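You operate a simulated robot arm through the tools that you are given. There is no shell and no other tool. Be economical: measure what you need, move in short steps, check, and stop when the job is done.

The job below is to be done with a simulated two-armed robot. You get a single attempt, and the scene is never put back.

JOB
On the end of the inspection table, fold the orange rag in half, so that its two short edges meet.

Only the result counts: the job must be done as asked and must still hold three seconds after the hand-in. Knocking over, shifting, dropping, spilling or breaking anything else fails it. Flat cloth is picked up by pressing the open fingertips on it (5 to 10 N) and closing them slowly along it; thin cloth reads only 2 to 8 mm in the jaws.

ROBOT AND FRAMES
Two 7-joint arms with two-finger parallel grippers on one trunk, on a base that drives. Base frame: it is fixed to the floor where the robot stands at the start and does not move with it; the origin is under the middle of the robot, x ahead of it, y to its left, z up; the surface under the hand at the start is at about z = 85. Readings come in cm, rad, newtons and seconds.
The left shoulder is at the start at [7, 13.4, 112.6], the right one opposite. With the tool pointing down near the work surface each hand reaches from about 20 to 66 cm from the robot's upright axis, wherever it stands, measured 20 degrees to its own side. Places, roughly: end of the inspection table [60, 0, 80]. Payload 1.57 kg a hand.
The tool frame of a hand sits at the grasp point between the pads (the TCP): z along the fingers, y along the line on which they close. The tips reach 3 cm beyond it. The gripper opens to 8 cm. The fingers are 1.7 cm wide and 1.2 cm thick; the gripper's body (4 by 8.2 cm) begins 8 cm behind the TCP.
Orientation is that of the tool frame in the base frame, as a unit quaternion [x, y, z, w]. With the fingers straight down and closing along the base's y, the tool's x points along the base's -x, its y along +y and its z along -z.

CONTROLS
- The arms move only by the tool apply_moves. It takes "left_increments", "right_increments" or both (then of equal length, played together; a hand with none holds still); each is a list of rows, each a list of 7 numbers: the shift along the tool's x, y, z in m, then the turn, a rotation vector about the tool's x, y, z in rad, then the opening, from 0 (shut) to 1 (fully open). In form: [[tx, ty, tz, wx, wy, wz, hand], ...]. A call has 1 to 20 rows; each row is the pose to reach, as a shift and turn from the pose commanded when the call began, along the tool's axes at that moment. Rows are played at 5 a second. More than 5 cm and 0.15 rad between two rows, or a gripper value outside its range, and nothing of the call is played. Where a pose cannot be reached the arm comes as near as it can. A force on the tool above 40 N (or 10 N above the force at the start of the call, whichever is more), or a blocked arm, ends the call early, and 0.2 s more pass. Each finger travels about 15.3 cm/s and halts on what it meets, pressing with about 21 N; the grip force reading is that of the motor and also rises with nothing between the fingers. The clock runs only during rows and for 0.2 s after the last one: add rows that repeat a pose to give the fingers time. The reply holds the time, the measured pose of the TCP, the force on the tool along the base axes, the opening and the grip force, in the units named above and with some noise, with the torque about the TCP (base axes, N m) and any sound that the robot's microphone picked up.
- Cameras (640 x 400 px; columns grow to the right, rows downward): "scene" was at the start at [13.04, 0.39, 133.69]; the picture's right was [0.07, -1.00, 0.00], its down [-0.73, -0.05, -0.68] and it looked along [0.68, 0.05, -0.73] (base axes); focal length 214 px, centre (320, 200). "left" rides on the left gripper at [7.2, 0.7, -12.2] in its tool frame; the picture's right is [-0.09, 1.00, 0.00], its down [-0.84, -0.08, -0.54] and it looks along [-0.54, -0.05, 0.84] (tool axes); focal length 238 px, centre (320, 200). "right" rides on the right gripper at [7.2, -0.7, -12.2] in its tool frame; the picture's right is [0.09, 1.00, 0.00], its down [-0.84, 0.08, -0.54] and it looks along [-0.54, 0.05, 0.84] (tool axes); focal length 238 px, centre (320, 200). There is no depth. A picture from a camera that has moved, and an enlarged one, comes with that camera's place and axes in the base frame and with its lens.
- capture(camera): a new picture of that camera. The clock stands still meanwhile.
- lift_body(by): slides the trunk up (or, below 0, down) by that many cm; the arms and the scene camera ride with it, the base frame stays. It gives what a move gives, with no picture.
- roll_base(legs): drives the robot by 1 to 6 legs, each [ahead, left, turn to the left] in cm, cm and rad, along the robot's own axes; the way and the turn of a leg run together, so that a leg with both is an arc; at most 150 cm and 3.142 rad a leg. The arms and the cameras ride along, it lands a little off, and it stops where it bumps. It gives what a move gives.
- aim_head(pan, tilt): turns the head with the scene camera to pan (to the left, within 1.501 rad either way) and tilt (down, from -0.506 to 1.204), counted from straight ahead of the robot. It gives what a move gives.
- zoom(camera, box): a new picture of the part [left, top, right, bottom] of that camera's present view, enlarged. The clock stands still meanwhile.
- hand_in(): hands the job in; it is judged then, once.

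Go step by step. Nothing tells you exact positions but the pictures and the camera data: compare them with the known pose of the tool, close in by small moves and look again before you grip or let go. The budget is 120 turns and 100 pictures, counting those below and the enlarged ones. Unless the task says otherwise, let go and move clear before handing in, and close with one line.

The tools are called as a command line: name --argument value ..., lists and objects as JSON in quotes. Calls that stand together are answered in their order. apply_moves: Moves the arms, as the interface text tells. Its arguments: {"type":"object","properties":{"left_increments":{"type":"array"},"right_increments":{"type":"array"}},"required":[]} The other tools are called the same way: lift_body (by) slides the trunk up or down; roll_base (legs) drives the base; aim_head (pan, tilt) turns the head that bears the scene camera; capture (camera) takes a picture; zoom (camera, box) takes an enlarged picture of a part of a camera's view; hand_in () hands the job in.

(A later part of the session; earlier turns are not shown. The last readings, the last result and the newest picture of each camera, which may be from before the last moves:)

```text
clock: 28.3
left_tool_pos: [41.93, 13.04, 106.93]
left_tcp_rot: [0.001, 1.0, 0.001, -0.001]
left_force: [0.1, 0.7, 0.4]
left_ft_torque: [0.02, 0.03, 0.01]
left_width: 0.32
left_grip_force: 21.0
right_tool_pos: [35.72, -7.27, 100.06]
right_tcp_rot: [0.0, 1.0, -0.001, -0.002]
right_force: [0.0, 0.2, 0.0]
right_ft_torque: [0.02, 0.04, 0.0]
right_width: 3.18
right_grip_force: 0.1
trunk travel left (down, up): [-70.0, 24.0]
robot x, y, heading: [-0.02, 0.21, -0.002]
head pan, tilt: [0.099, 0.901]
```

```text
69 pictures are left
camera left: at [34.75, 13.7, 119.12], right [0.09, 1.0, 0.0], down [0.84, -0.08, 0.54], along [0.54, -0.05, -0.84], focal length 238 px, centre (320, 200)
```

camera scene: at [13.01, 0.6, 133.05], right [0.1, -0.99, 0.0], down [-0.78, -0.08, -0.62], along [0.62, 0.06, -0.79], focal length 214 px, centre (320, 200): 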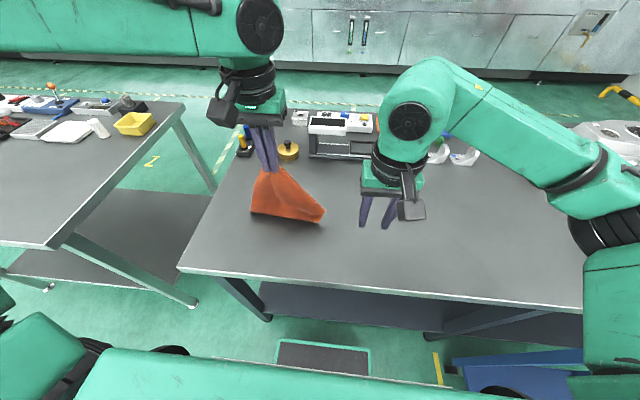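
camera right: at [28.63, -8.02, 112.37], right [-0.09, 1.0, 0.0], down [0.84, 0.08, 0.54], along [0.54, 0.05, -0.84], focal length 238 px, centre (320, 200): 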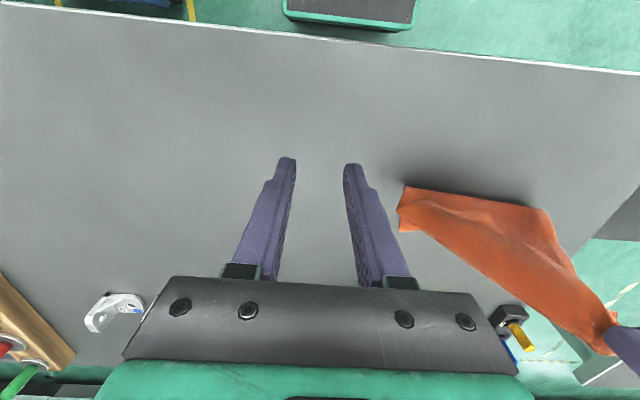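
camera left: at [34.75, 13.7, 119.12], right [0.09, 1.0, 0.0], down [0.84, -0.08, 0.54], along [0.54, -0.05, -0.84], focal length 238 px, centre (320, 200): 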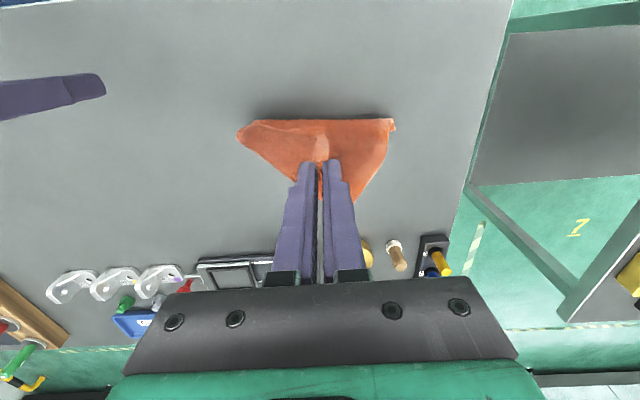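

zoom --camera "scene" --box '[220, 140, 360, 240]'

zoom --camera "right" --box '[380, 160, 640, 370]'

zoom --camera "left" --box '[210, 90, 430, 230]'

```text
4.00 times, centred on (290, 190) of scene
camera zoom: at [13.01, 0.6, 133.05], right [0.1, -0.99, 0.0], down [-0.78, -0.08, -0.62], along [0.62, 0.06, -0.79], focal length 858 px, centre (440, 240)
```

zoom: 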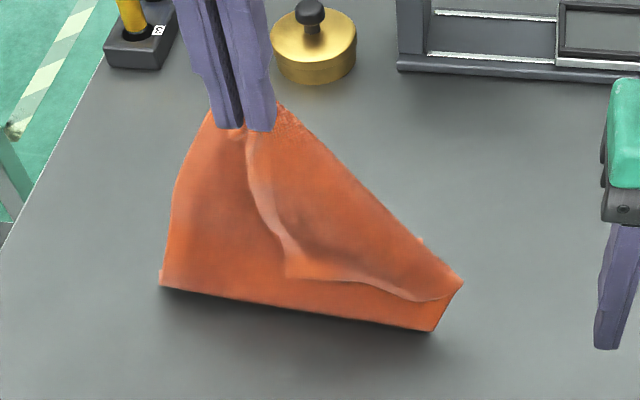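

```text
1.90 times, centred on (510, 265) of right
camera zoom: at [28.63, -8.02, 112.37], right [-0.09, 1.0, 0.0], down [0.84, 0.08, 0.54], along [0.54, 0.05, -0.84], focal length 454 px, centre (-42, 76)
```

zoom: 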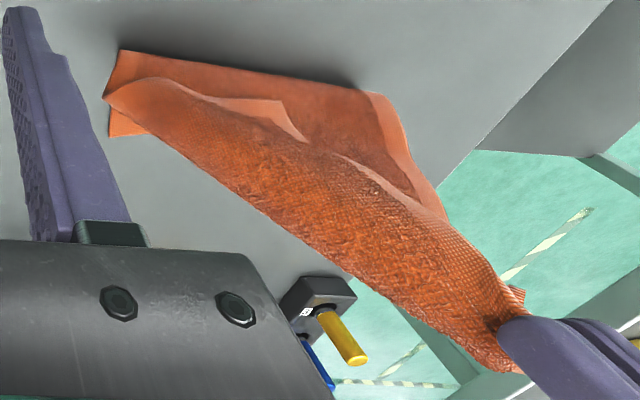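

```text
2.86 times, centred on (320, 160) of left
camera zoom: at [34.75, 13.7, 119.12], right [0.09, 1.0, 0.0], down [0.84, -0.08, 0.54], along [0.54, -0.05, -0.84], focal length 681 px, centre (320, 314)
```

zoom: 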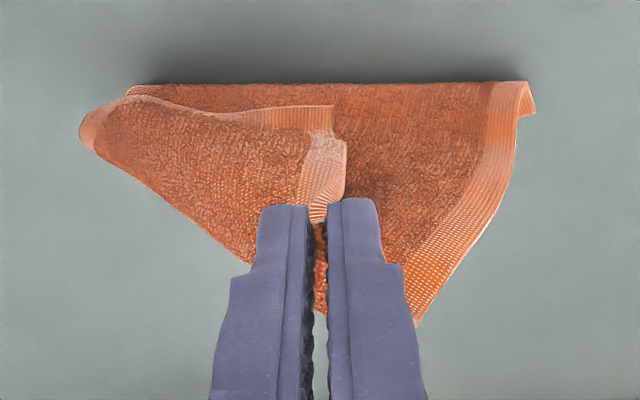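

The near-right corner now hangs in front of the standing cloth, just below the left hand. I pull the held corner back and slightly up so that the short edge becomes the nearest part.

apply_moves --left_increments '[[0.01, 0, -0.01, 0, 0, 0, 0], [0.02, 0, -0.015, 0, 0, 0, 0], [0.03, 0, -0.015, 0, 0, 0, 0], [0.04, 0, -0.015, 0, 0, 0, 0], [0.05, 0, -0.015, 0, 0, 0, 0], [0.06, 0, -0.015, 0, 0, 0, 0], [0.06, 0, -0.015, 0, 0, 0, 0]]'

zoom --camera "scene" --box '[200, 120, 360, 280]'

zoom --camera "right" --box '[340, 100, 640, 340]'

```text
clock: 29.9
left_tool_pos: [35.73, 12.97, 108.56]
left_tcp_rot: [0.0, 1.0, 0.0, 0.0]
left_force: [0.3, 0.2, -1.2]
left_ft_torque: [0.02, 0.02, 0.02]
left_width: 0.34
left_grip_force: 20.9
right_tool_pos: [35.49, -7.18, 100.13]
right_tcp_rot: [0.001, 1.0, 0.0, 0.0]
right_force: [-0.6, 0.1, 0.1]
right_ft_torque: [-0.02, 0.01, 0.03]
right_width: 3.2
right_grip_force: 0.0
trunk travel left (down, up): [-70.0, 24.0]
robot x, y, heading: [-0.23, -0.08, 0.003]
head pan, tilt: [0.099, 0.901]
```

```text
2.50 times, centred on (280, 200) of scene
camera zoom: at [12.62, 0.6, 133.1], right [0.1, -0.99, 0.0], down [-0.78, -0.08, -0.62], along [0.62, 0.06, -0.78], focal length 536 px, centre (420, 200)
```

zoom: 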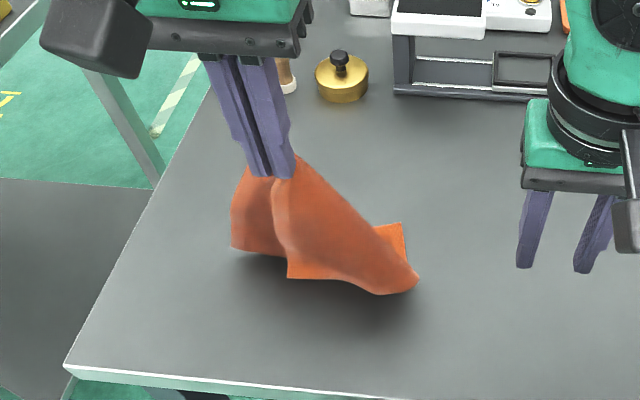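

```text
1.67 times, centred on (490, 220) of right
camera zoom: at [28.31, -8.03, 112.47], right [-0.09, 1.0, 0.0], down [0.84, 0.08, 0.54], along [0.54, 0.05, -0.84], focal length 397 px, centre (37, 167)
```

zoom: 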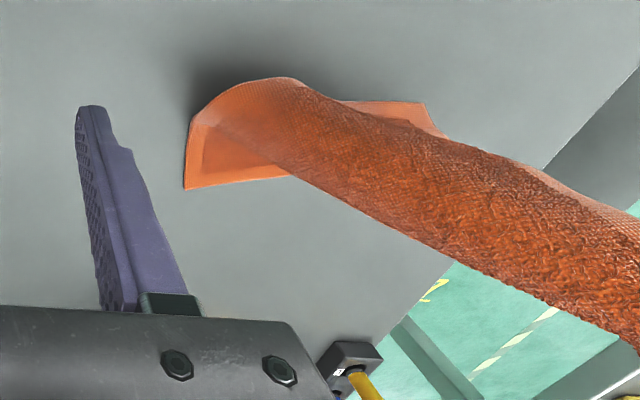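

The short edge now hangs in front. I lower the left hand a bit while moving forward so that the near-right corner lies on bare table pointing toward me.

apply_moves --left_increments '[[0.0, 0, 0.01, 0, 0, 0, 0], [-0.01, 0, 0.02, 0, 0, 0, 0], [-0.02, 0, 0.03, 0, 0, 0, 0], [-0.03, 0, 0.04, 0, 0, 0, 0], [-0.04, 0, 0.05, 0, 0, 0, 0], [-0.05, 0, 0.055, 0, 0, 0, 0], [-0.05, 0, 0.055, 0, 0, 0, 0]]'

zoom --camera "scene" --box '[200, 120, 360, 280]'

zoom --camera "right" --box '[340, 100, 640, 340]'

capture --camera "left"

```text
clock: 31.5
left_tool_pos: [40.75, 12.98, 102.91]
left_tcp_rot: [-0.001, 1.0, 0.0, 0.0]
left_force: [0.4, 0.7, 0.1]
left_ft_torque: [0.01, -0.01, -0.01]
left_width: 0.34
left_grip_force: 20.6
right_tool_pos: [35.33, -7.18, 100.28]
right_tcp_rot: [0.0, 1.0, 0.0, 0.0]
right_force: [-1.2, -0.4, 0.8]
right_ft_torque: [-0.01, 0.02, 0.0]
right_width: 3.2
right_grip_force: 0.0
trunk travel left (down, up): [-70.0, 24.0]
robot x, y, heading: [-0.08, -0.07, 0.001]
head pan, tilt: [0.099, 0.901]
```

```text
2.50 times, centred on (280, 200) of scene
camera zoom: at [12.54, 0.61, 133.1], right [0.1, -0.99, 0.0], down [-0.78, -0.08, -0.62], along [0.62, 0.06, -0.78], focal length 536 px, centre (420, 200)
```

zoom: 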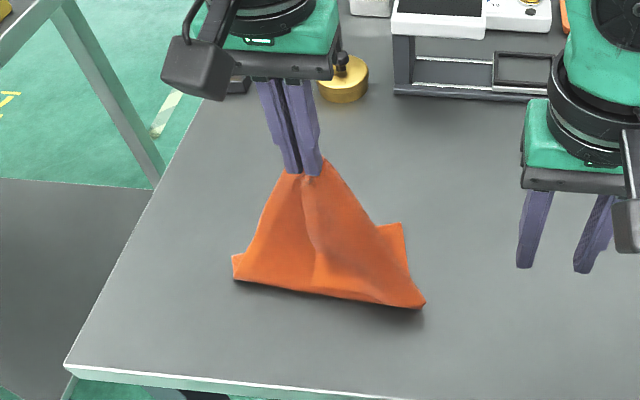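

```text
1.67 times, centred on (490, 220) of right
camera zoom: at [28.25, -8.02, 112.49], right [-0.09, 1.0, 0.0], down [0.84, 0.08, 0.54], along [0.54, 0.05, -0.84], focal length 397 px, centre (37, 167)
```

zoom: 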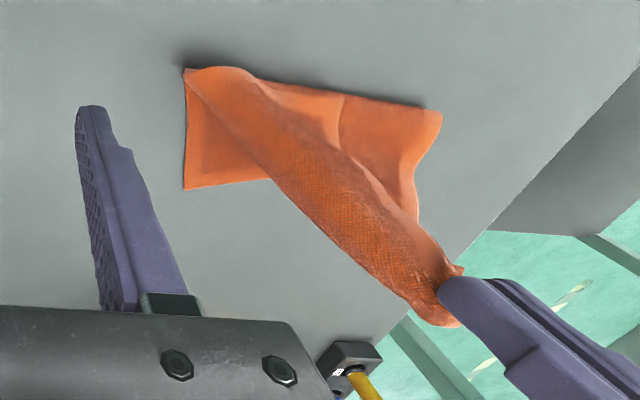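

```text
61 pictures are left
camera left: at [33.39, 13.73, 115.28], right [0.09, 1.0, 0.0], down [0.84, -0.08, 0.54], along [0.54, -0.05, -0.84], focal length 238 px, centre (320, 200)
```

left: 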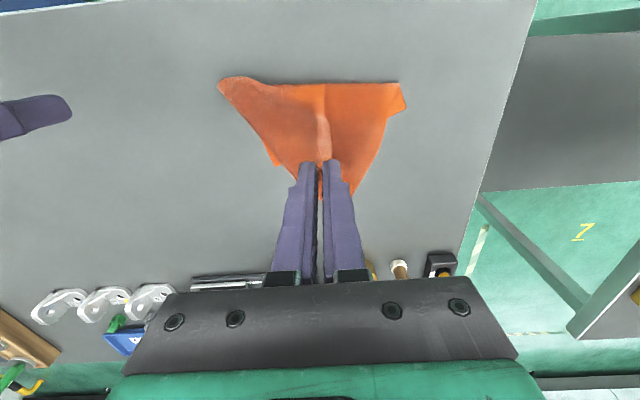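

zoom --camera "scene" --box '[250, 180, 314, 250]'

zoom --camera "left" --box '[210, 65, 420, 205]'

```text
5.71 times, centred on (282, 215) of scene
camera zoom: at [12.54, 0.61, 133.1], right [0.1, -0.99, 0.0], down [-0.78, -0.08, -0.62], along [0.62, 0.06, -0.78], focal length 1226 px, centre (537, 114)
```

zoom: 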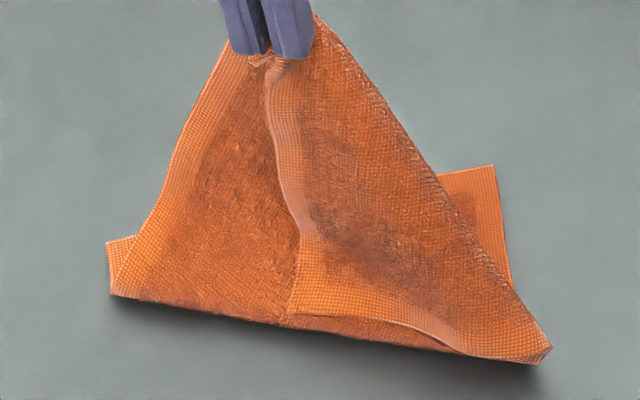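

```text
2.86 times, centred on (315, 135) of left
camera zoom: at [33.39, 13.73, 115.28], right [0.09, 1.0, 0.0], down [0.84, -0.08, 0.54], along [0.54, -0.05, -0.84], focal length 681 px, centre (334, 386)
```

zoom: 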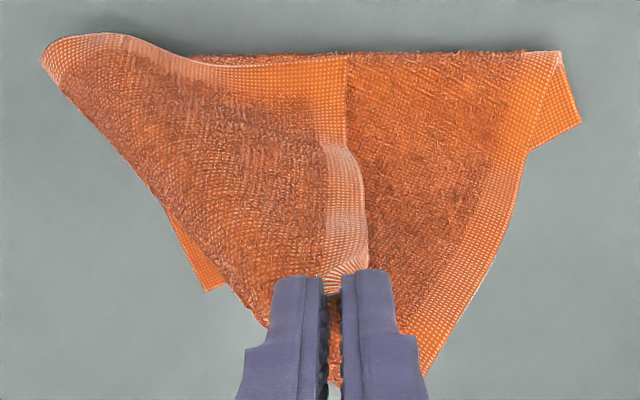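

Now it's clear: the cloth is folded over a line at x≈38, with the near-right corner lying as a flap in front. I lay the left corner forward and down, after which the flap corner can be picked from the top.

apply_moves --left_increments '[[-0.015, 0.01, 0.0, 0, 0, 0, 0], [-0.03, 0.02, 0.01, 0, 0, 0, 0], [-0.045, 0.035, 0.025, 0, 0, 0, 0], [-0.06, 0.045, 0.04, 0, 0, 0, 0], [-0.075, 0.055, 0.06, 0, 0, 0, 0], [-0.085, 0.065, 0.08, 0, 0, 0, 0], [-0.095, 0.07, 0.1, 0, 0, 0, 0], [-0.095, 0.07, 0.11, 0, 0, 0, 0], [-0.095, 0.07, 0.11, 0, 0, 0, 0]]'

zoom --camera "scene" --box '[230, 150, 334, 250]'

capture --camera "left"

zoom --camera "right" --box '[340, 100, 640, 340]'

```text
clock: 33.5
left_tool_pos: [50.17, 20.13, 92.13]
left_tcp_rot: [0.001, 1.0, 0.0, 0.0]
left_force: [-0.2, -0.2, -0.8]
left_ft_torque: [0.02, 0.03, -0.02]
left_width: 0.32
left_grip_force: 20.9
right_tool_pos: [35.39, -7.37, 100.22]
right_tcp_rot: [-0.001, 1.0, 0.001, 0.0]
right_force: [-0.2, -0.9, -0.6]
right_ft_torque: [-0.01, 0.07, 0.01]
right_width: 3.2
right_grip_force: 0.1
trunk travel left (down, up): [-70.0, 24.0]
robot x, y, heading: [-0.07, 0.07, 0.0]
head pan, tilt: [0.099, 0.901]
```

```text
4.00 times, centred on (282, 200) of scene
camera zoom: at [12.56, 0.6, 133.1], right [0.1, -0.99, 0.0], down [-0.78, -0.08, -0.62], along [0.62, 0.06, -0.78], focal length 858 px, centre (472, 200)
```

zoom: 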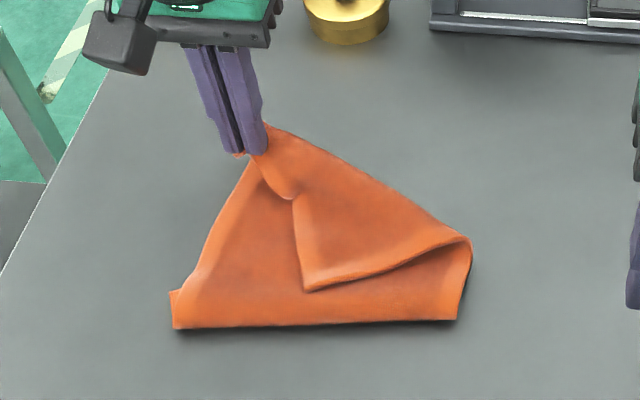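

```text
57 pictures are left
camera left: at [42.87, 20.73, 104.25], right [0.09, 1.0, 0.0], down [0.84, -0.08, 0.54], along [0.54, -0.05, -0.84], focal length 238 px, centre (320, 200)
```

left: 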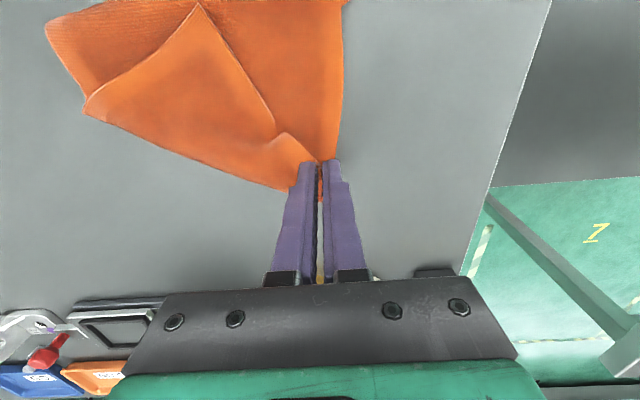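

```text
1.67 times, centred on (490, 220) of right
camera zoom: at [28.26, -8.02, 112.49], right [-0.09, 1.0, 0.0], down [0.84, 0.08, 0.54], along [0.54, 0.05, -0.84], focal length 397 px, centre (37, 167)
```

zoom: 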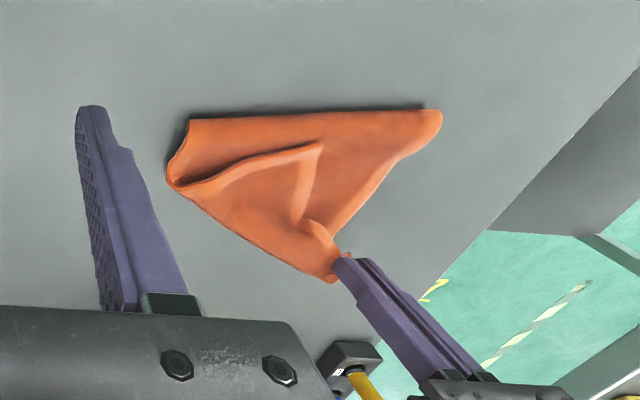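

The flap corner is at about (40.8,14.1). I move the left hand slightly away for clearance and bring the right hand over the corner.

apply_moves --left_increments '[[-0.004, 0.01, 0, 0, 0, 0, 0], [-0.008, 0.02, 0, 0, 0, 0, 0], [-0.008, 0.02, 0, 0, 0, 0, 0], [-0.008, 0.02, 0, 0, 0, 0, 0], [-0.008, 0.02, 0, 0, 0, 0, 0], [-0.008, 0.02, 0, 0, 0, 0, 0], [-0.008, 0.02, 0, 0, 0, 0, 0]]' --right_increments '[[0, 0.03, 0, 0, 0, 0, 0.3], [-0.01, 0.07, 0, 0, 0, 0, 0.3], [-0.03, 0.11, 0.0, 0, 0, 0, 0.3], [-0.05, 0.15, 0.01, 0, 0, 0, 0.3], [-0.06, 0.18, 0.03, 0, 0, 0, 0.3], [-0.071, 0.197, 0.06, 0, 0, 0, 0.3], [-0.071, 0.197, 0.08, 0, 0, 0, 0.3]]'

capture --camera "right"

zoom --camera "scene" --box '[230, 150, 334, 250]'

```text
clock: 35.1
left_tool_pos: [50.86, 22.0, 92.04]
left_tcp_rot: [-0.001, 1.0, 0.001, 0.0]
left_force: [0.5, -0.4, 0.4]
left_ft_torque: [-0.01, -0.02, 0.0]
left_width: 0.35
left_grip_force: 20.8
right_tool_pos: [42.54, 12.37, 92.2]
right_tcp_rot: [0.0, 1.0, 0.0, 0.0]
right_force: [1.7, 0.0, -0.5]
right_ft_torque: [0.03, 0.03, -0.04]
right_width: 2.38
right_grip_force: 0.1
trunk travel left (down, up): [-70.0, 24.0]
robot x, y, heading: [-0.21, 0.08, -0.001]
head pan, tilt: [0.099, 0.901]
```

```text
55 pictures are left
camera right: at [35.43, 11.65, 104.47], right [-0.09, 1.0, 0.0], down [0.84, 0.08, 0.54], along [0.54, 0.05, -0.84], focal length 238 px, centre (320, 200)
```

right: 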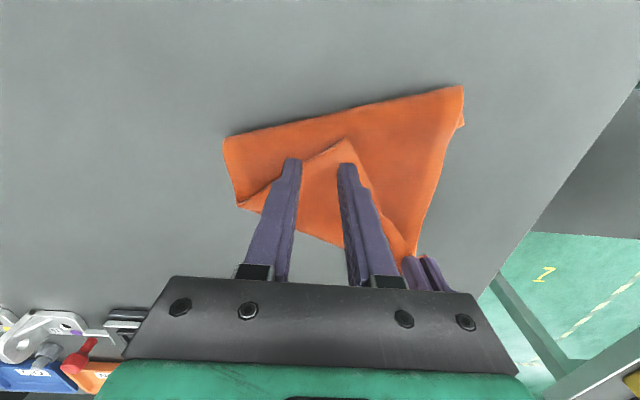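

```text
4.00 times, centred on (282, 200) of scene
camera zoom: at [12.6, 0.58, 133.1], right [0.1, -0.99, 0.0], down [-0.78, -0.08, -0.62], along [0.62, 0.06, -0.78], focal length 858 px, centre (472, 200)
```

zoom: 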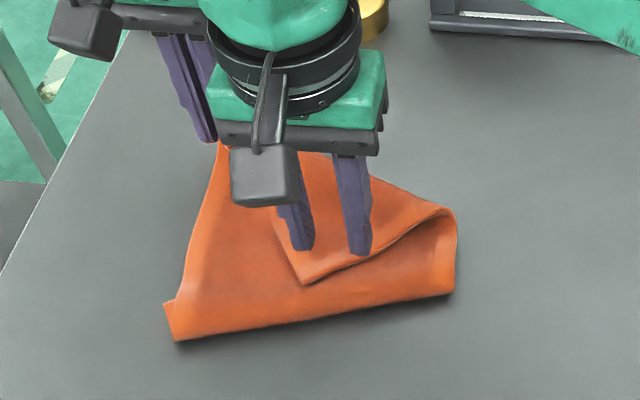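

Lined up. I lower slowly onto the flap.

apply_moves --right_increments '[[0, 0, 0.008, 0, 0, 0, 0.3], [0, 0, 0.016, 0, 0, 0, 0.3], [0, 0, 0.024, 0, 0, 0, 0.3], [0, 0, 0.03, 0, 0, 0, 0.3], [0, 0, 0.03, 0, 0, 0, 0.3]]'

```text
clock: 36.3
left_tool_pos: [50.94, 21.89, 91.99]
left_tcp_rot: [0.0, 1.0, 0.0, 0.0]
left_force: [-0.6, 0.2, -0.5]
left_ft_torque: [-0.03, 0.04, 0.01]
left_width: 0.32
left_grip_force: 21.4
right_tool_pos: [42.6, 12.52, 89.26]
right_tcp_rot: [0.0, 1.0, 0.0, 0.001]
right_force: [-0.1, -0.9, 1.0]
right_ft_torque: [0.0, 0.01, -0.03]
right_width: 2.4
right_grip_force: 0.0
trunk travel left (down, up): [-70.0, 24.0]
robot x, y, heading: [-0.19, 0.06, 0.002]
head pan, tilt: [0.099, 0.901]
```

apply_moves --right_increments '[[0, 0, 0.003, 0, 0, 0, 0.3], [0, 0, 0.006, 0, 0, 0, 0.3], [0, 0, 0.008, 0, 0, 0, 0.3], [0, 0, 0.008, 0, 0, 0, 0.3]]'

zoom --camera "right" --box '[210, 70, 480, 270]'

```text
clock: 37.3
left_tool_pos: [50.76, 21.93, 92.2]
left_tcp_rot: [0.0, 1.0, 0.001, 0.001]
left_force: [0.3, -0.4, 0.4]
left_ft_torque: [0.02, -0.01, -0.01]
left_width: 0.35
left_grip_force: 20.9
right_tool_pos: [42.45, 12.48, 88.64]
right_tcp_rot: [0.0, 1.0, 0.001, 0.001]
right_force: [7.1, 0.6, 26.8]
right_ft_torque: [0.32, -0.22, -0.07]
right_width: 2.38
right_grip_force: 0.1
trunk travel left (down, up): [-70.0, 24.0]
robot x, y, heading: [0.05, -0.07, -0.0]
head pan, tilt: [0.099, 0.901]
```

```text
2.00 times, centred on (345, 170) of right
camera zoom: at [35.25, 11.66, 100.89], right [-0.09, 1.0, 0.0], down [0.83, 0.07, 0.55], along [0.54, 0.05, -0.84], focal length 477 px, centre (270, 260)
```

zoom: 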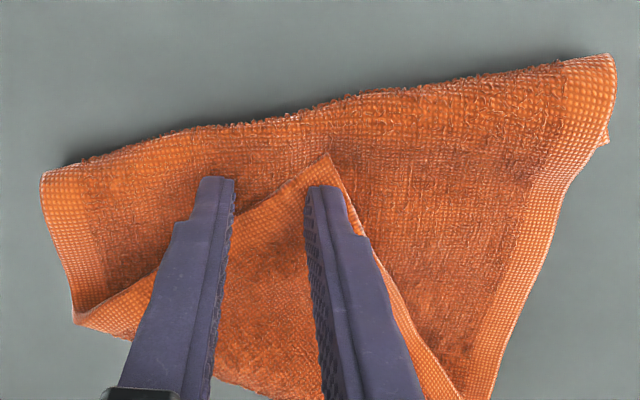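

The right-side finger straddles the flap's hem and presses too hard. I lift, shift 0.8 cm forward, and press again lightly.

apply_moves --right_increments '[[0, 0, -0.01, 0, 0, 0, 0.3], [-0.008, 0.001, -0.01, 0, 0, 0, 0.3], [-0.008, 0.001, -0.004, 0, 0, 0, 0.3], [-0.008, 0.001, -0.0015, 0, 0, 0, 0.3], [-0.008, 0.001, -0.0015, 0, 0, 0, 0.3]]'

zoom --camera "right" --box '[210, 70, 480, 270]'

```text
clock: 38.5
left_tool_pos: [50.82, 22.0, 92.22]
left_tcp_rot: [0.0, 1.0, 0.0, 0.001]
left_force: [-0.2, 0.2, 0.3]
left_ft_torque: [-0.01, -0.03, 0.02]
left_width: 0.34
left_grip_force: 20.9
right_tool_pos: [43.19, 12.44, 88.69]
right_tcp_rot: [0.0, 1.0, 0.0, 0.001]
right_force: [0.9, -0.5, 15.8]
right_ft_torque: [0.13, -0.07, 0.01]
right_width: 2.39
right_grip_force: 0.0
trunk travel left (down, up): [-70.0, 24.0]
robot x, y, heading: [-0.1, 0.09, 0.002]
head pan, tilt: [0.099, 0.901]
```

```text
2.00 times, centred on (345, 170) of right
camera zoom: at [36.02, 11.75, 100.97], right [-0.09, 1.0, 0.0], down [0.84, 0.08, 0.54], along [0.54, 0.05, -0.84], focal length 477 px, centre (270, 260)
```

zoom: 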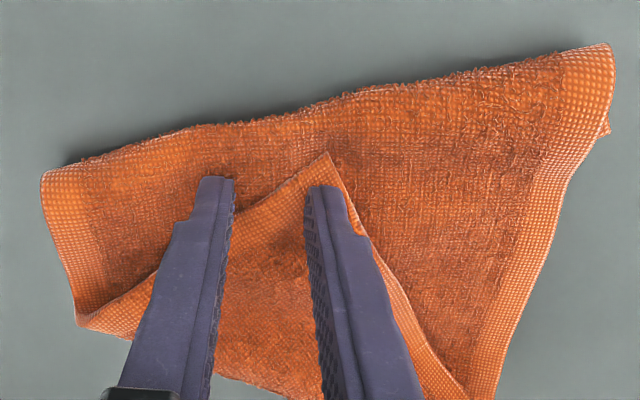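

The cloth dragged along, so that finger is still off the flap. I lift clear properly, shift 1.4 cm forward, and come down again.

apply_moves --right_increments '[[0, 0, -0.015, 0, 0, 0, 0.3], [0, 0, -0.03, 0, 0, 0, 0.3], [0, 0, -0.03, 0, 0, 0, 0.3], [-0.014, 0.002, -0.03, 0, 0, 0, 0.3], [-0.014, 0.002, -0.02, 0, 0, 0, 0.3], [-0.014, 0.002, -0.01, 0, 0, 0, 0.3], [-0.014, 0.002, -0.005, 0, 0, 0, 0.3], [-0.014, 0.002, -0.005, 0, 0, 0, 0.3]]'

zoom --camera "right" --box '[210, 70, 480, 270]'

```text
clock: 40.3
left_tool_pos: [51.07, 21.91, 92.21]
left_tcp_rot: [0.001, 1.0, -0.001, 0.001]
left_force: [0.6, -0.3, -0.2]
left_ft_torque: [0.03, 0.0, 0.0]
left_width: 0.32
left_grip_force: 21.1
right_tool_pos: [44.77, 12.47, 88.93]
right_tcp_rot: [0.003, 1.0, -0.001, -0.001]
right_force: [1.5, -0.1, 5.0]
right_ft_torque: [0.0, -0.02, -0.03]
right_width: 2.36
right_grip_force: 0.0
trunk travel left (down, up): [-70.0, 24.0]
robot x, y, heading: [-0.27, -0.08, -0.003]
head pan, tilt: [0.099, 0.901]
```

```text
2.00 times, centred on (345, 170) of right
camera zoom: at [37.68, 11.79, 101.23], right [-0.09, 1.0, 0.0], down [0.84, 0.07, 0.54], along [0.54, 0.04, -0.84], focal length 477 px, centre (270, 260)
```

zoom: 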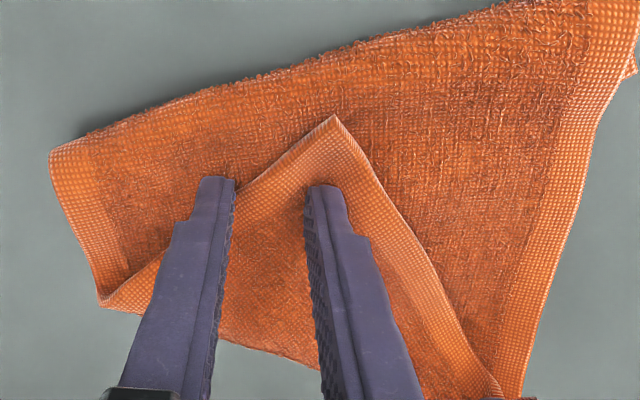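

Better; I shift 1.3 cm left so that both tips are inside the corner.

apply_moves --right_increments '[[0, 0, -0.015, 0, 0, 0, 0.3], [0, 0, -0.02, 0, 0, 0, 0.3], [0, 0.013, -0.02, 0, 0, 0, 0.3], [0, 0.013, -0.01, 0, 0, 0, 0.3], [0, 0.013, 0.0, 0, 0, 0, 0.3], [0, 0.013, 0.001, 0, 0, 0, 0.3], [0, 0.013, 0.001, 0, 0, 0, 0.3]]'

zoom --camera "right" --box '[210, 70, 480, 270]'

```text
clock: 41.9
left_tool_pos: [51.17, 23.09, 92.22]
left_tcp_rot: [-0.016, 1.0, -0.001, 0.003]
left_force: [0.3, 0.1, 0.2]
left_ft_torque: [0.01, -0.01, -0.01]
left_width: 0.29
left_grip_force: 21.1
right_tool_pos: [44.8, 13.98, 88.94]
right_tcp_rot: [0.002, 1.0, 0.0, 0.0]
right_force: [0.4, 1.1, 4.2]
right_ft_torque: [0.04, -0.05, 0.0]
right_width: 2.37
right_grip_force: 0.1
trunk travel left (down, up): [-70.0, 24.0]
robot x, y, heading: [-0.56, -0.08, 0.001]
head pan, tilt: [0.099, 0.901]
```

```text
2.00 times, centred on (345, 170) of right
camera zoom: at [37.71, 13.17, 101.23], right [-0.09, 1.0, 0.0], down [0.84, 0.07, 0.54], along [0.54, 0.05, -0.84], focal length 477 px, centre (270, 260)
```

zoom: 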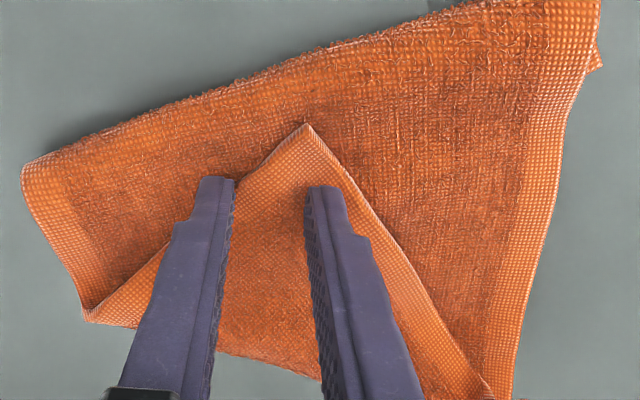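

The two wrists brushed lightly, but the flap tip now sits between the fingers. I press slightly more and close slowly.

apply_moves --left_increments '[[0, 0.005, 0, 0, 0, 0, 0], [0, 0.005, 0, 0, 0, 0, 0], [0, 0.005, 0, 0, 0, 0, 0], [0, 0.005, 0, 0, 0, 0, 0], [0, 0.005, 0, 0, 0, 0, 0], [0, 0.005, 0, 0, 0, 0, 0], [0, 0.005, 0, 0, 0, 0, 0], [0, 0.005, 0, 0, 0, 0, 0], [0, 0.005, 0, 0, 0, 0, 0], [0, 0.005, 0, 0, 0, 0, 0]]' --right_increments '[[0, 0, 0.0007, 0, 0, 0, 0.3], [0, 0, 0.0007, 0, 0, 0, 0.26], [0, 0, 0.0007, 0, 0, 0, 0.22], [0, 0, 0.0007, 0, 0, 0, 0.18], [0, 0, 0.0007, 0, 0, 0, 0.14], [0, 0, 0.0007, 0, 0, 0, 0.1], [0, 0, 0.0007, 0, 0, 0, 0.06], [0, 0, 0.0007, 0, 0, 0, 0.02], [0, 0, 0.0007, 0, 0, 0, 0], [0, 0, 0.0007, 0, 0, 0, 0]]'

zoom --camera "right" --box '[210, 70, 480, 270]'

```text
clock: 44.1
left_tool_pos: [51.2, 22.97, 92.34]
left_tcp_rot: [-0.009, 1.0, -0.003, 0.005]
left_force: [-0.3, 0.4, -0.3]
left_ft_torque: [0.02, 0.06, -0.04]
left_width: 0.33
left_grip_force: 20.9
right_tool_pos: [44.62, 14.05, 88.92]
right_tcp_rot: [0.001, 1.0, 0.0, 0.0]
right_force: [0.5, 0.1, 7.7]
right_ft_torque: [0.01, -0.01, 0.03]
right_width: 0.68
right_grip_force: 21.0
trunk travel left (down, up): [-70.0, 24.0]
robot x, y, heading: [0.26, 0.06, -0.002]
head pan, tilt: [0.099, 0.901]
```

```text
2.00 times, centred on (345, 170) of right
camera zoom: at [37.57, 13.21, 101.15], right [-0.09, 1.0, 0.0], down [0.84, 0.08, 0.54], along [0.54, 0.05, -0.84], focal length 477 px, centre (270, 260)
```

zoom: 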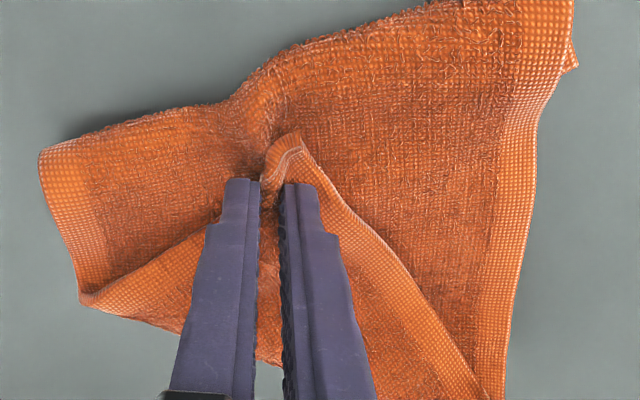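

Width 0.68 cm: possibly a bit of the lower layer came along. I lift a little to check.

apply_moves --right_increments '[[0, 0, -0.01, 0, 0, 0, 0], [0, -0.005, -0.025, 0, 0, 0, 0], [0.0, -0.01, -0.04, 0, 0, 0, 0], [0.0, -0.015, -0.05, 0, 0, 0, 0], [0.0, -0.015, -0.05, 0, 0, 0, 0]]'

zoom --camera "right" --box '[210, 70, 480, 270]'

zoom --camera "scene" --box '[230, 150, 334, 250]'

```text
clock: 45.3
left_tool_pos: [50.93, 22.88, 91.91]
left_tcp_rot: [-0.003, 1.0, 0.001, -0.001]
left_force: [0.1, 0.5, 0.6]
left_ft_torque: [-0.01, -0.01, -0.01]
left_width: 0.32
left_grip_force: 21.1
right_tool_pos: [44.72, 12.62, 94.1]
right_tcp_rot: [0.0, 1.0, 0.003, 0.0]
right_force: [-0.5, 1.1, -0.6]
right_ft_torque: [0.0, -0.02, 0.02]
right_width: 0.62
right_grip_force: 20.6
trunk travel left (down, up): [-70.0, 24.0]
robot x, y, heading: [-0.26, 0.14, -0.004]
head pan, tilt: [0.099, 0.901]
```

```text
2.00 times, centred on (345, 170) of right
camera zoom: at [37.59, 11.78, 106.39], right [-0.09, 1.0, 0.0], down [0.84, 0.08, 0.54], along [0.54, 0.05, -0.84], focal length 477 px, centre (270, 260)
```

zoom: 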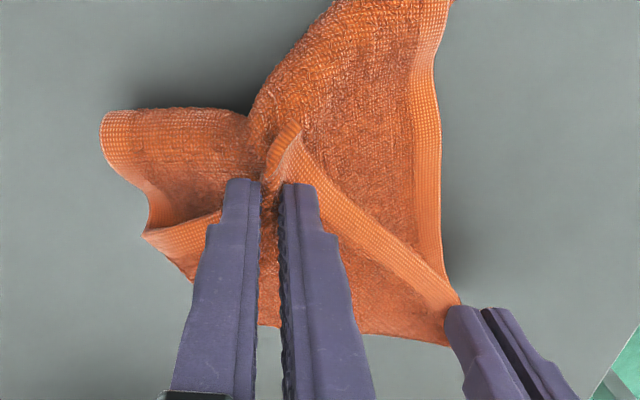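

```text
4.00 times, centred on (282, 200) of scene
camera zoom: at [12.57, 0.61, 133.1], right [0.1, -0.99, 0.0], down [-0.78, -0.08, -0.62], along [0.62, 0.06, -0.78], focal length 858 px, centre (472, 200)
```

zoom: 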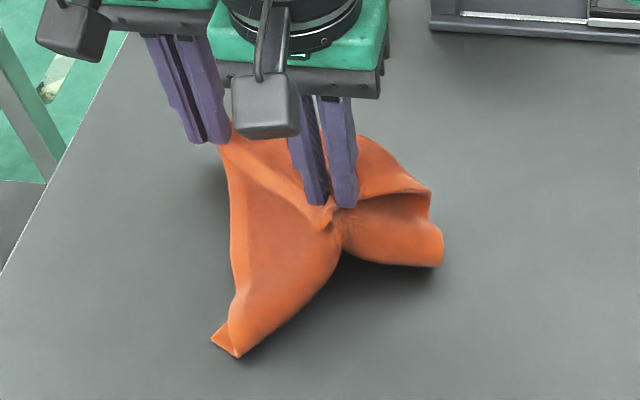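

The lower layer was caught too, so I set it down and release. The better way is to hang the short edge over bare table by moving the raised corner further back, using the base.

apply_moves --right_increments '[[0, 0.005, 0.02, 0, 0, 0, 0], [0, 0.01, 0.045, 0, 0, 0, 0], [0, 0.01, 0.045, 0, 0, 0, 0.2], [0, 0.01, 0.045, 0, 0, 0, 0.4], [0, 0.01, 0.02, 0, 0, 0, 0.4], [0, 0, -0.02, 0, 0, 0, 0.4], [0.0, -0.04, -0.06, 0, 0, 0, 0.4], [0.0, -0.08, -0.08, 0, 0, 0, 0.4], [0.0, -0.12, -0.08, 0, 0, 0, 0.4], [0.0, -0.16, -0.08, 0, 0, 0, 0.4], [0.0, -0.2, -0.08, 0, 0, 0, 0.4]]'

apply_moves --left_increments '[[0.005, -0.005, -0.03, 0, 0, 0, 0], [0.02, -0.015, -0.06, 0, 0, 0, 0], [0.035, -0.03, -0.09, 0, 0, 0, 0], [0.045, -0.045, -0.12, 0, 0, 0, 0], [0.05, -0.06, -0.15, 0, 0, 0, 0], [0.055, -0.075, -0.175, 0, 0, 0, 0], [0.06, -0.09, -0.185, 0, 0, 0, 0], [0.06, -0.09, -0.185, 0, 0, 0, 0]]'

zoom --camera "scene" --box '[200, 110, 360, 270]'

```text
refused: row 7 steps farther than a row can; nothing moved
```

```text
clock: 46.1
left_tool_pos: [47.5, 19.68, 101.09]
left_tcp_rot: [-0.004, 1.0, 0.006, 0.002]
left_force: [0.0, 1.5, 0.1]
left_ft_torque: [-0.1, 0.02, 0.03]
left_width: 0.31
left_grip_force: 20.7
right_tool_pos: [44.47, 12.45, 93.93]
right_tcp_rot: [-0.003, 1.0, -0.001, -0.001]
right_force: [0.5, -0.1, -1.2]
right_ft_torque: [0.15, -0.01, 0.01]
right_width: 0.63
right_grip_force: 20.8
trunk travel left (down, up): [-70.0, 24.0]
robot x, y, heading: [-0.49, -0.17, -0.003]
head pan, tilt: [0.099, 0.901]
stopped in row 4 (left hand): the force on the tool passed its limit at 64 N (the readings are from after the stop); the commanded pose is now the measured one
```

```text
2.50 times, centred on (280, 190) of scene
camera zoom: at [12.43, 0.48, 133.12], right [0.1, -1.0, 0.0], down [-0.78, -0.08, -0.62], along [0.62, 0.06, -0.78], focal length 536 px, centre (420, 225)
```

zoom: 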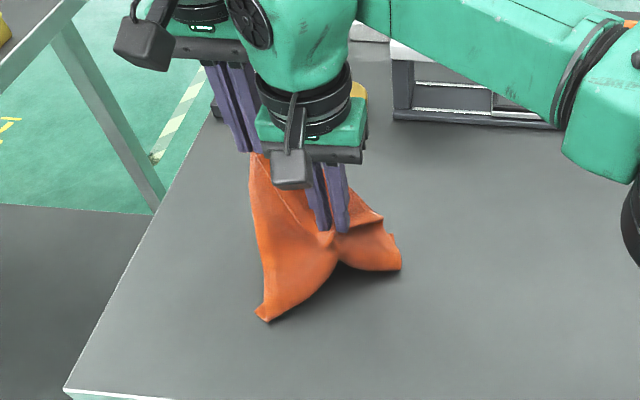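

My first call was refused and the hands touched. I separate them: the left moves away, while the right opens and withdraws to the right.

apply_moves --left_increments '[[0, 0.01, 0, 0, 0, 0, 0], [0, 0.02, 0, 0, 0, 0, 0], [0, 0.02, 0, 0, 0, 0, 0], [0, 0.02, 0, 0, 0, 0, 0], [0, 0.02, 0, 0, 0, 0, 0], [0, 0.02, 0, 0, 0, 0, 0], [0, 0.02, 0, 0, 0, 0, 0], [0, 0.02, 0, 0, 0, 0, 0], [0, 0.02, 0, 0, 0, 0, 0], [0, 0.02, 0, 0, 0, 0, 0]]' --right_increments '[[0, 0, 0.015, 0, 0, 0, 0], [0, 0, 0.03, 0, 0, 0, 0], [0, 0, 0.03, 0, 0, 0, 0.2], [0, 0, 0.03, 0, 0, 0, 0.4], [0, 0, 0.0, 0, 0, 0, 0.4], [0, -0.02, -0.03, 0, 0, 0, 0.4], [0.0, -0.06, -0.05, 0, 0, 0, 0.4], [0.0, -0.1, -0.06, 0, 0, 0, 0.4], [0.0, -0.14, -0.06, 0, 0, 0, 0.4], [0.0, -0.18, -0.06, 0, 0, 0, 0.4]]'

zoom --camera "scene" --box '[200, 110, 360, 270]'

```text
clock: 48.4
left_tool_pos: [47.57, 21.74, 101.06]
left_tcp_rot: [-0.005, 1.0, 0.005, 0.001]
left_force: [0.6, -1.0, -0.9]
left_ft_torque: [-0.01, 0.01, -0.01]
left_width: 0.31
left_grip_force: 21.1
right_tool_pos: [44.59, -5.7, 99.95]
right_tcp_rot: [-0.004, 1.0, -0.001, -0.002]
right_force: [-0.3, -0.2, -0.2]
right_ft_torque: [0.02, -0.03, 0.01]
right_width: 3.21
right_grip_force: 0.2
trunk travel left (down, up): [-70.0, 24.0]
robot x, y, heading: [0.27, -0.13, 0.002]
head pan, tilt: [0.099, 0.901]
```

```text
2.50 times, centred on (280, 190) of scene
camera zoom: at [12.56, 0.39, 133.11], right [0.1, -1.0, 0.0], down [-0.78, -0.08, -0.62], along [0.62, 0.06, -0.78], focal length 536 px, centre (420, 225)
```

zoom: 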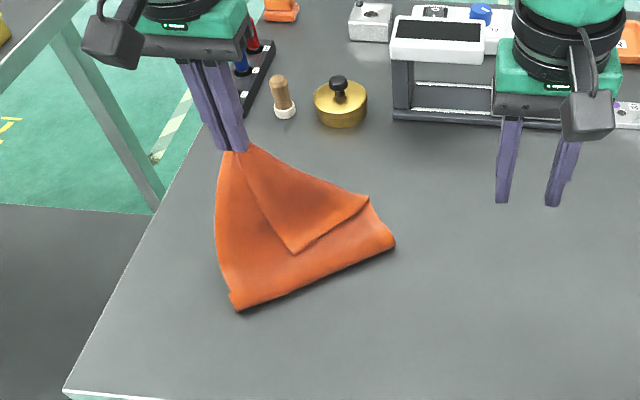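

Separated cleanly. Now I raise the left corner and move it back so the short edge hangs over bare table.

apply_moves --left_increments '[[0.0, -0.01, -0.03, 0, 0, 0, 0], [0.01, -0.02, -0.06, 0, 0, 0, 0], [0.025, -0.03, -0.085, 0, 0, 0, 0], [0.045, -0.04, -0.09, 0, 0, 0, 0], [0.065, -0.05, -0.09, 0, 0, 0, 0], [0.085, -0.055, -0.09, 0, 0, 0, 0], [0.105, -0.06, -0.09, 0, 0, 0, 0], [0.115, -0.06, -0.09, 0, 0, 0, 0], [0.115, -0.06, -0.09, 0, 0, 0, 0]]'

zoom --camera "scene" --box '[200, 120, 360, 280]'

```text
clock: 50.4
left_tool_pos: [36.17, 15.56, 109.92]
left_tcp_rot: [-0.004, 1.0, 0.004, 0.002]
left_force: [0.1, -0.1, -0.1]
left_ft_torque: [0.02, 0.03, -0.05]
left_width: 0.3
left_grip_force: 21.1
right_tool_pos: [44.59, -5.45, 99.85]
right_tcp_rot: [-0.002, 1.0, -0.002, -0.002]
right_force: [0.4, 0.5, -0.4]
right_ft_torque: [0.03, 0.02, 0.0]
right_width: 3.2
right_grip_force: 0.1
trunk travel left (down, up): [-70.0, 24.0]
robot x, y, heading: [-0.11, 0.25, -0.001]
head pan, tilt: [0.099, 0.901]
```

```text
2.50 times, centred on (280, 200) of scene
camera zoom: at [12.61, 0.61, 133.1], right [0.1, -1.0, 0.0], down [-0.78, -0.08, -0.62], along [0.62, 0.06, -0.78], focal length 536 px, centre (420, 200)
```

zoom: 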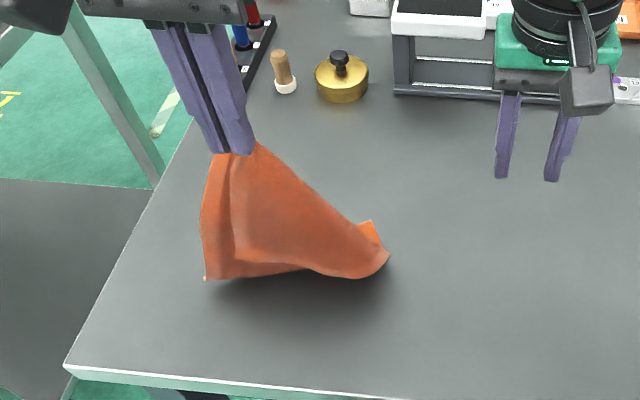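

roll_base --legs '[[-6, 0, 0]]'

zoom --camera "scene" --box '[180, 120, 380, 320]'

capture --camera "right"

```text
clock: 51.3
left_tool_pos: [30.52, 15.6, 109.83]
left_tcp_rot: [-0.005, 1.0, 0.005, 0.0]
left_force: [0.2, 0.2, -0.1]
left_ft_torque: [0.0, 0.01, 0.0]
left_width: 0.31
left_grip_force: 20.5
right_tool_pos: [39.02, -5.41, 99.76]
right_tcp_rot: [-0.003, 1.0, -0.001, -0.004]
right_force: [0.0, -1.0, 0.2]
right_ft_torque: [0.02, 0.02, 0.01]
right_width: 3.2
right_grip_force: 0.0
trunk travel left (down, up): [-70.0, 24.0]
robot x, y, heading: [-5.95, 0.13, -0.003]
head pan, tilt: [0.099, 0.901]
```

```text
2.00 times, centred on (280, 220) of scene
camera zoom: at [6.99, 0.61, 133.06], right [0.1, -1.0, 0.0], down [-0.78, -0.08, -0.62], along [0.62, 0.06, -0.79], focal length 429 px, centre (400, 160)
```

zoom: 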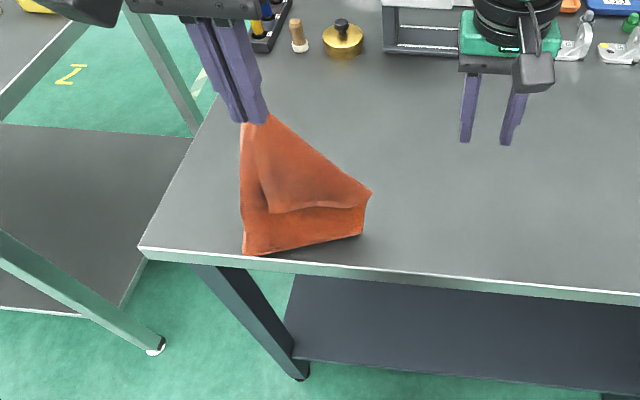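

```text
42 pictures are left
camera right: at [31.94, -6.23, 112.07], right [-0.1, 1.0, 0.0], down [0.84, 0.08, 0.54], along [0.53, 0.05, -0.84], focal length 238 px, centre (320, 200)
```

right: 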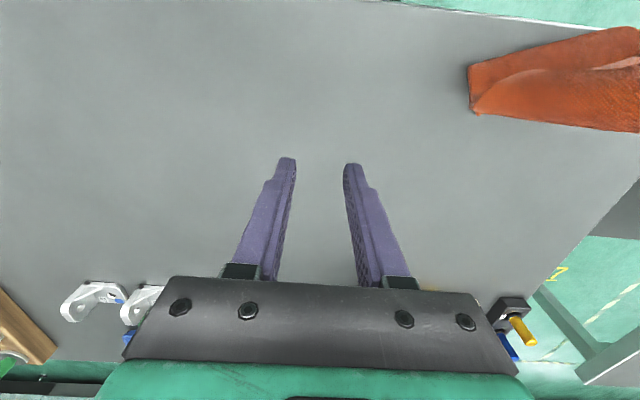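

The whole bundle dragged along. Instead I'll hang the rag fully in the air by the held corner so gravity unfolds it, then lay it down again. Raising the trunk now.

lift_body --by 16

roll_base --legs '[[8, 0, 0]]'

capture --camera "scene"

```text
clock: 53.1
left_tool_pos: [30.22, 15.59, 125.93]
left_tcp_rot: [-0.005, 1.0, 0.005, 0.001]
left_force: [0.2, -0.6, 0.0]
left_ft_torque: [0.02, -0.01, -0.01]
left_width: 0.31
left_grip_force: 21.1
right_tool_pos: [38.72, -5.48, 115.89]
right_tcp_rot: [-0.003, 1.0, -0.002, -0.002]
right_force: [0.3, -0.5, 0.6]
right_ft_torque: [-0.01, 0.01, 0.01]
right_width: 3.23
right_grip_force: 0.0
trunk travel left (down, up): [-86.0, 8.0]
robot x, y, heading: [-6.32, -0.15, 0.003]
head pan, tilt: [0.099, 0.901]
```

```text
clock: 54.2
left_tool_pos: [37.49, 15.57, 126.19]
left_tcp_rot: [-0.005, 1.0, 0.005, 0.005]
left_force: [0.7, 0.1, 0.8]
left_ft_torque: [-0.02, -0.05, 0.0]
left_width: 0.32
left_grip_force: 21.0
right_tool_pos: [46.01, -5.45, 116.19]
right_tcp_rot: [-0.004, 1.0, -0.001, 0.002]
right_force: [-0.5, -0.3, 0.6]
right_ft_torque: [0.02, -0.03, 0.0]
right_width: 3.21
right_grip_force: 0.0
trunk travel left (down, up): [-86.0, 8.0]
robot x, y, heading: [2.26, 0.26, 0.0]
head pan, tilt: [0.099, 0.901]
```

```text
41 pictures are left
camera scene: at [13.69, 0.62, 149.19], right [0.1, -0.99, 0.0], down [-0.78, -0.08, -0.63], along [0.62, 0.06, -0.78], focal length 214 px, centre (320, 200)
```

scene: 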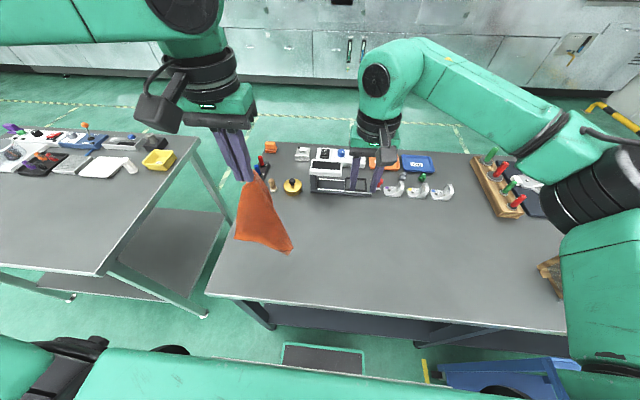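

zoom --camera "scene" --box '[210, 155, 330, 265]'

```text
3.64 times, centred on (270, 210) of scene
camera zoom: at [13.69, 0.62, 149.19], right [0.1, -0.99, 0.0], down [-0.78, -0.08, -0.63], along [0.62, 0.06, -0.78], focal length 780 px, centre (502, 164)
```

zoom: 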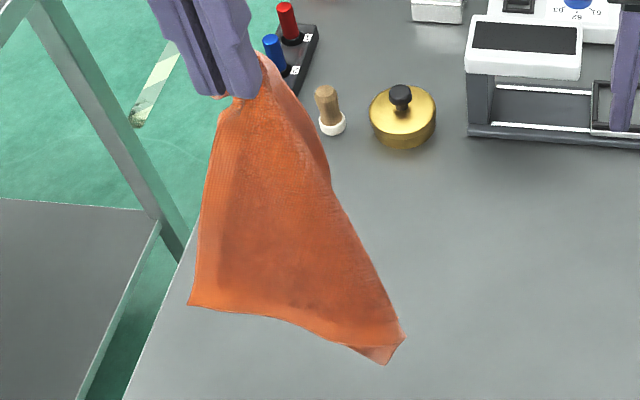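

The rag now hangs unfolded from the left hand, with its near-right corner behind. I'll swing it forward over the table and then lay it down diagonally, keeping the right hand out of the way.

apply_moves --left_increments '[[-0.02, -0.01, 0, 0, 0, 0, 0], [-0.045, -0.022, 0, 0, 0, 0, 0], [-0.07, -0.035, 0, 0, 0, 0, 0], [-0.095, -0.048, 0, 0, 0, 0, 0], [-0.12, -0.06, 0, 0, 0, 0, 0], [-0.14, -0.07, 0, 0, 0, 0, 0], [-0.15, -0.076, 0, 0, 0, 0, 0], [-0.15, -0.076, 0, 0, 0, 0, 0]]' --right_increments '[[0.02, -0.03, 0, 0, 0, 0, 0.4], [0.04, -0.06, 0, 0, 0, 0, 0.4], [0.06, -0.09, 0, 0, 0, 0, 0.4], [0.08, -0.12, 0, 0, 0, 0, 0.4], [0.08, -0.12, 0, 0, 0, 0, 0.4], [0.08, -0.12, 0, 0, 0, 0, 0.4], [0.08, -0.12, 0, 0, 0, 0, 0.4], [0.08, -0.12, 0, 0, 0, 0, 0.4]]'

lift_body --by -7

capture --camera "scene"

```text
clock: 56.0
left_tool_pos: [49.36, 11.06, 125.27]
left_tcp_rot: [-0.005, 1.0, 0.005, 0.002]
left_force: [0.0, 0.5, 0.0]
left_ft_torque: [0.03, -0.04, -0.01]
left_width: 0.31
left_grip_force: 21.0
left hand out of reach, approached as far as the arm can: row 5, 6, 7, 8
right_tool_pos: [38.72, -17.39, 115.97]
right_tcp_rot: [-0.003, 1.0, -0.001, -0.002]
right_force: [-0.3, -0.3, 0.3]
right_ft_torque: [-0.02, 0.03, 0.0]
right_width: 3.21
right_grip_force: 0.1
trunk travel left (down, up): [-86.0, 8.0]
robot x, y, heading: [1.95, -0.18, -0.0]
head pan, tilt: [0.099, 0.901]
```

```text
clock: 57.1
left_tool_pos: [49.41, 10.92, 118.31]
left_tcp_rot: [-0.004, 1.0, 0.005, 0.001]
left_force: [-0.8, 0.2, -0.3]
left_ft_torque: [0.0, 0.03, -0.04]
left_width: 0.3
left_grip_force: 21.2
right_tool_pos: [38.81, -17.5, 109.07]
right_tcp_rot: [-0.004, 1.0, -0.001, -0.002]
right_force: [-0.9, -0.1, -0.5]
right_ft_torque: [0.03, 0.02, 0.03]
right_width: 3.2
right_grip_force: 0.1
trunk travel left (down, up): [-79.0, 15.0]
robot x, y, heading: [1.88, 0.22, -0.001]
head pan, tilt: [0.099, 0.901]
```

```text
39 pictures are left
camera scene: at [14.59, 0.6, 142.1], right [0.1, -1.0, 0.0], down [-0.78, -0.08, -0.62], along [0.62, 0.06, -0.78], focal length 214 px, centre (320, 200)
```

scene: 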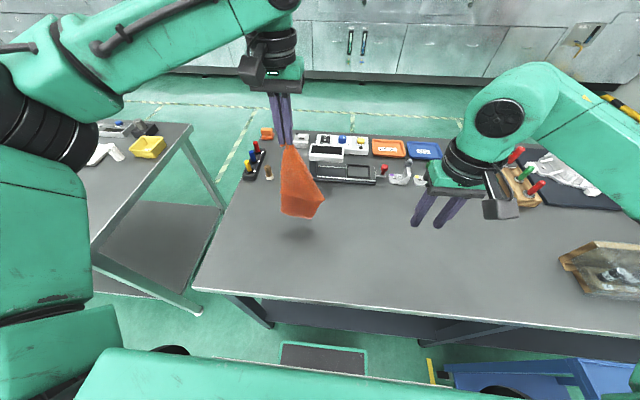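

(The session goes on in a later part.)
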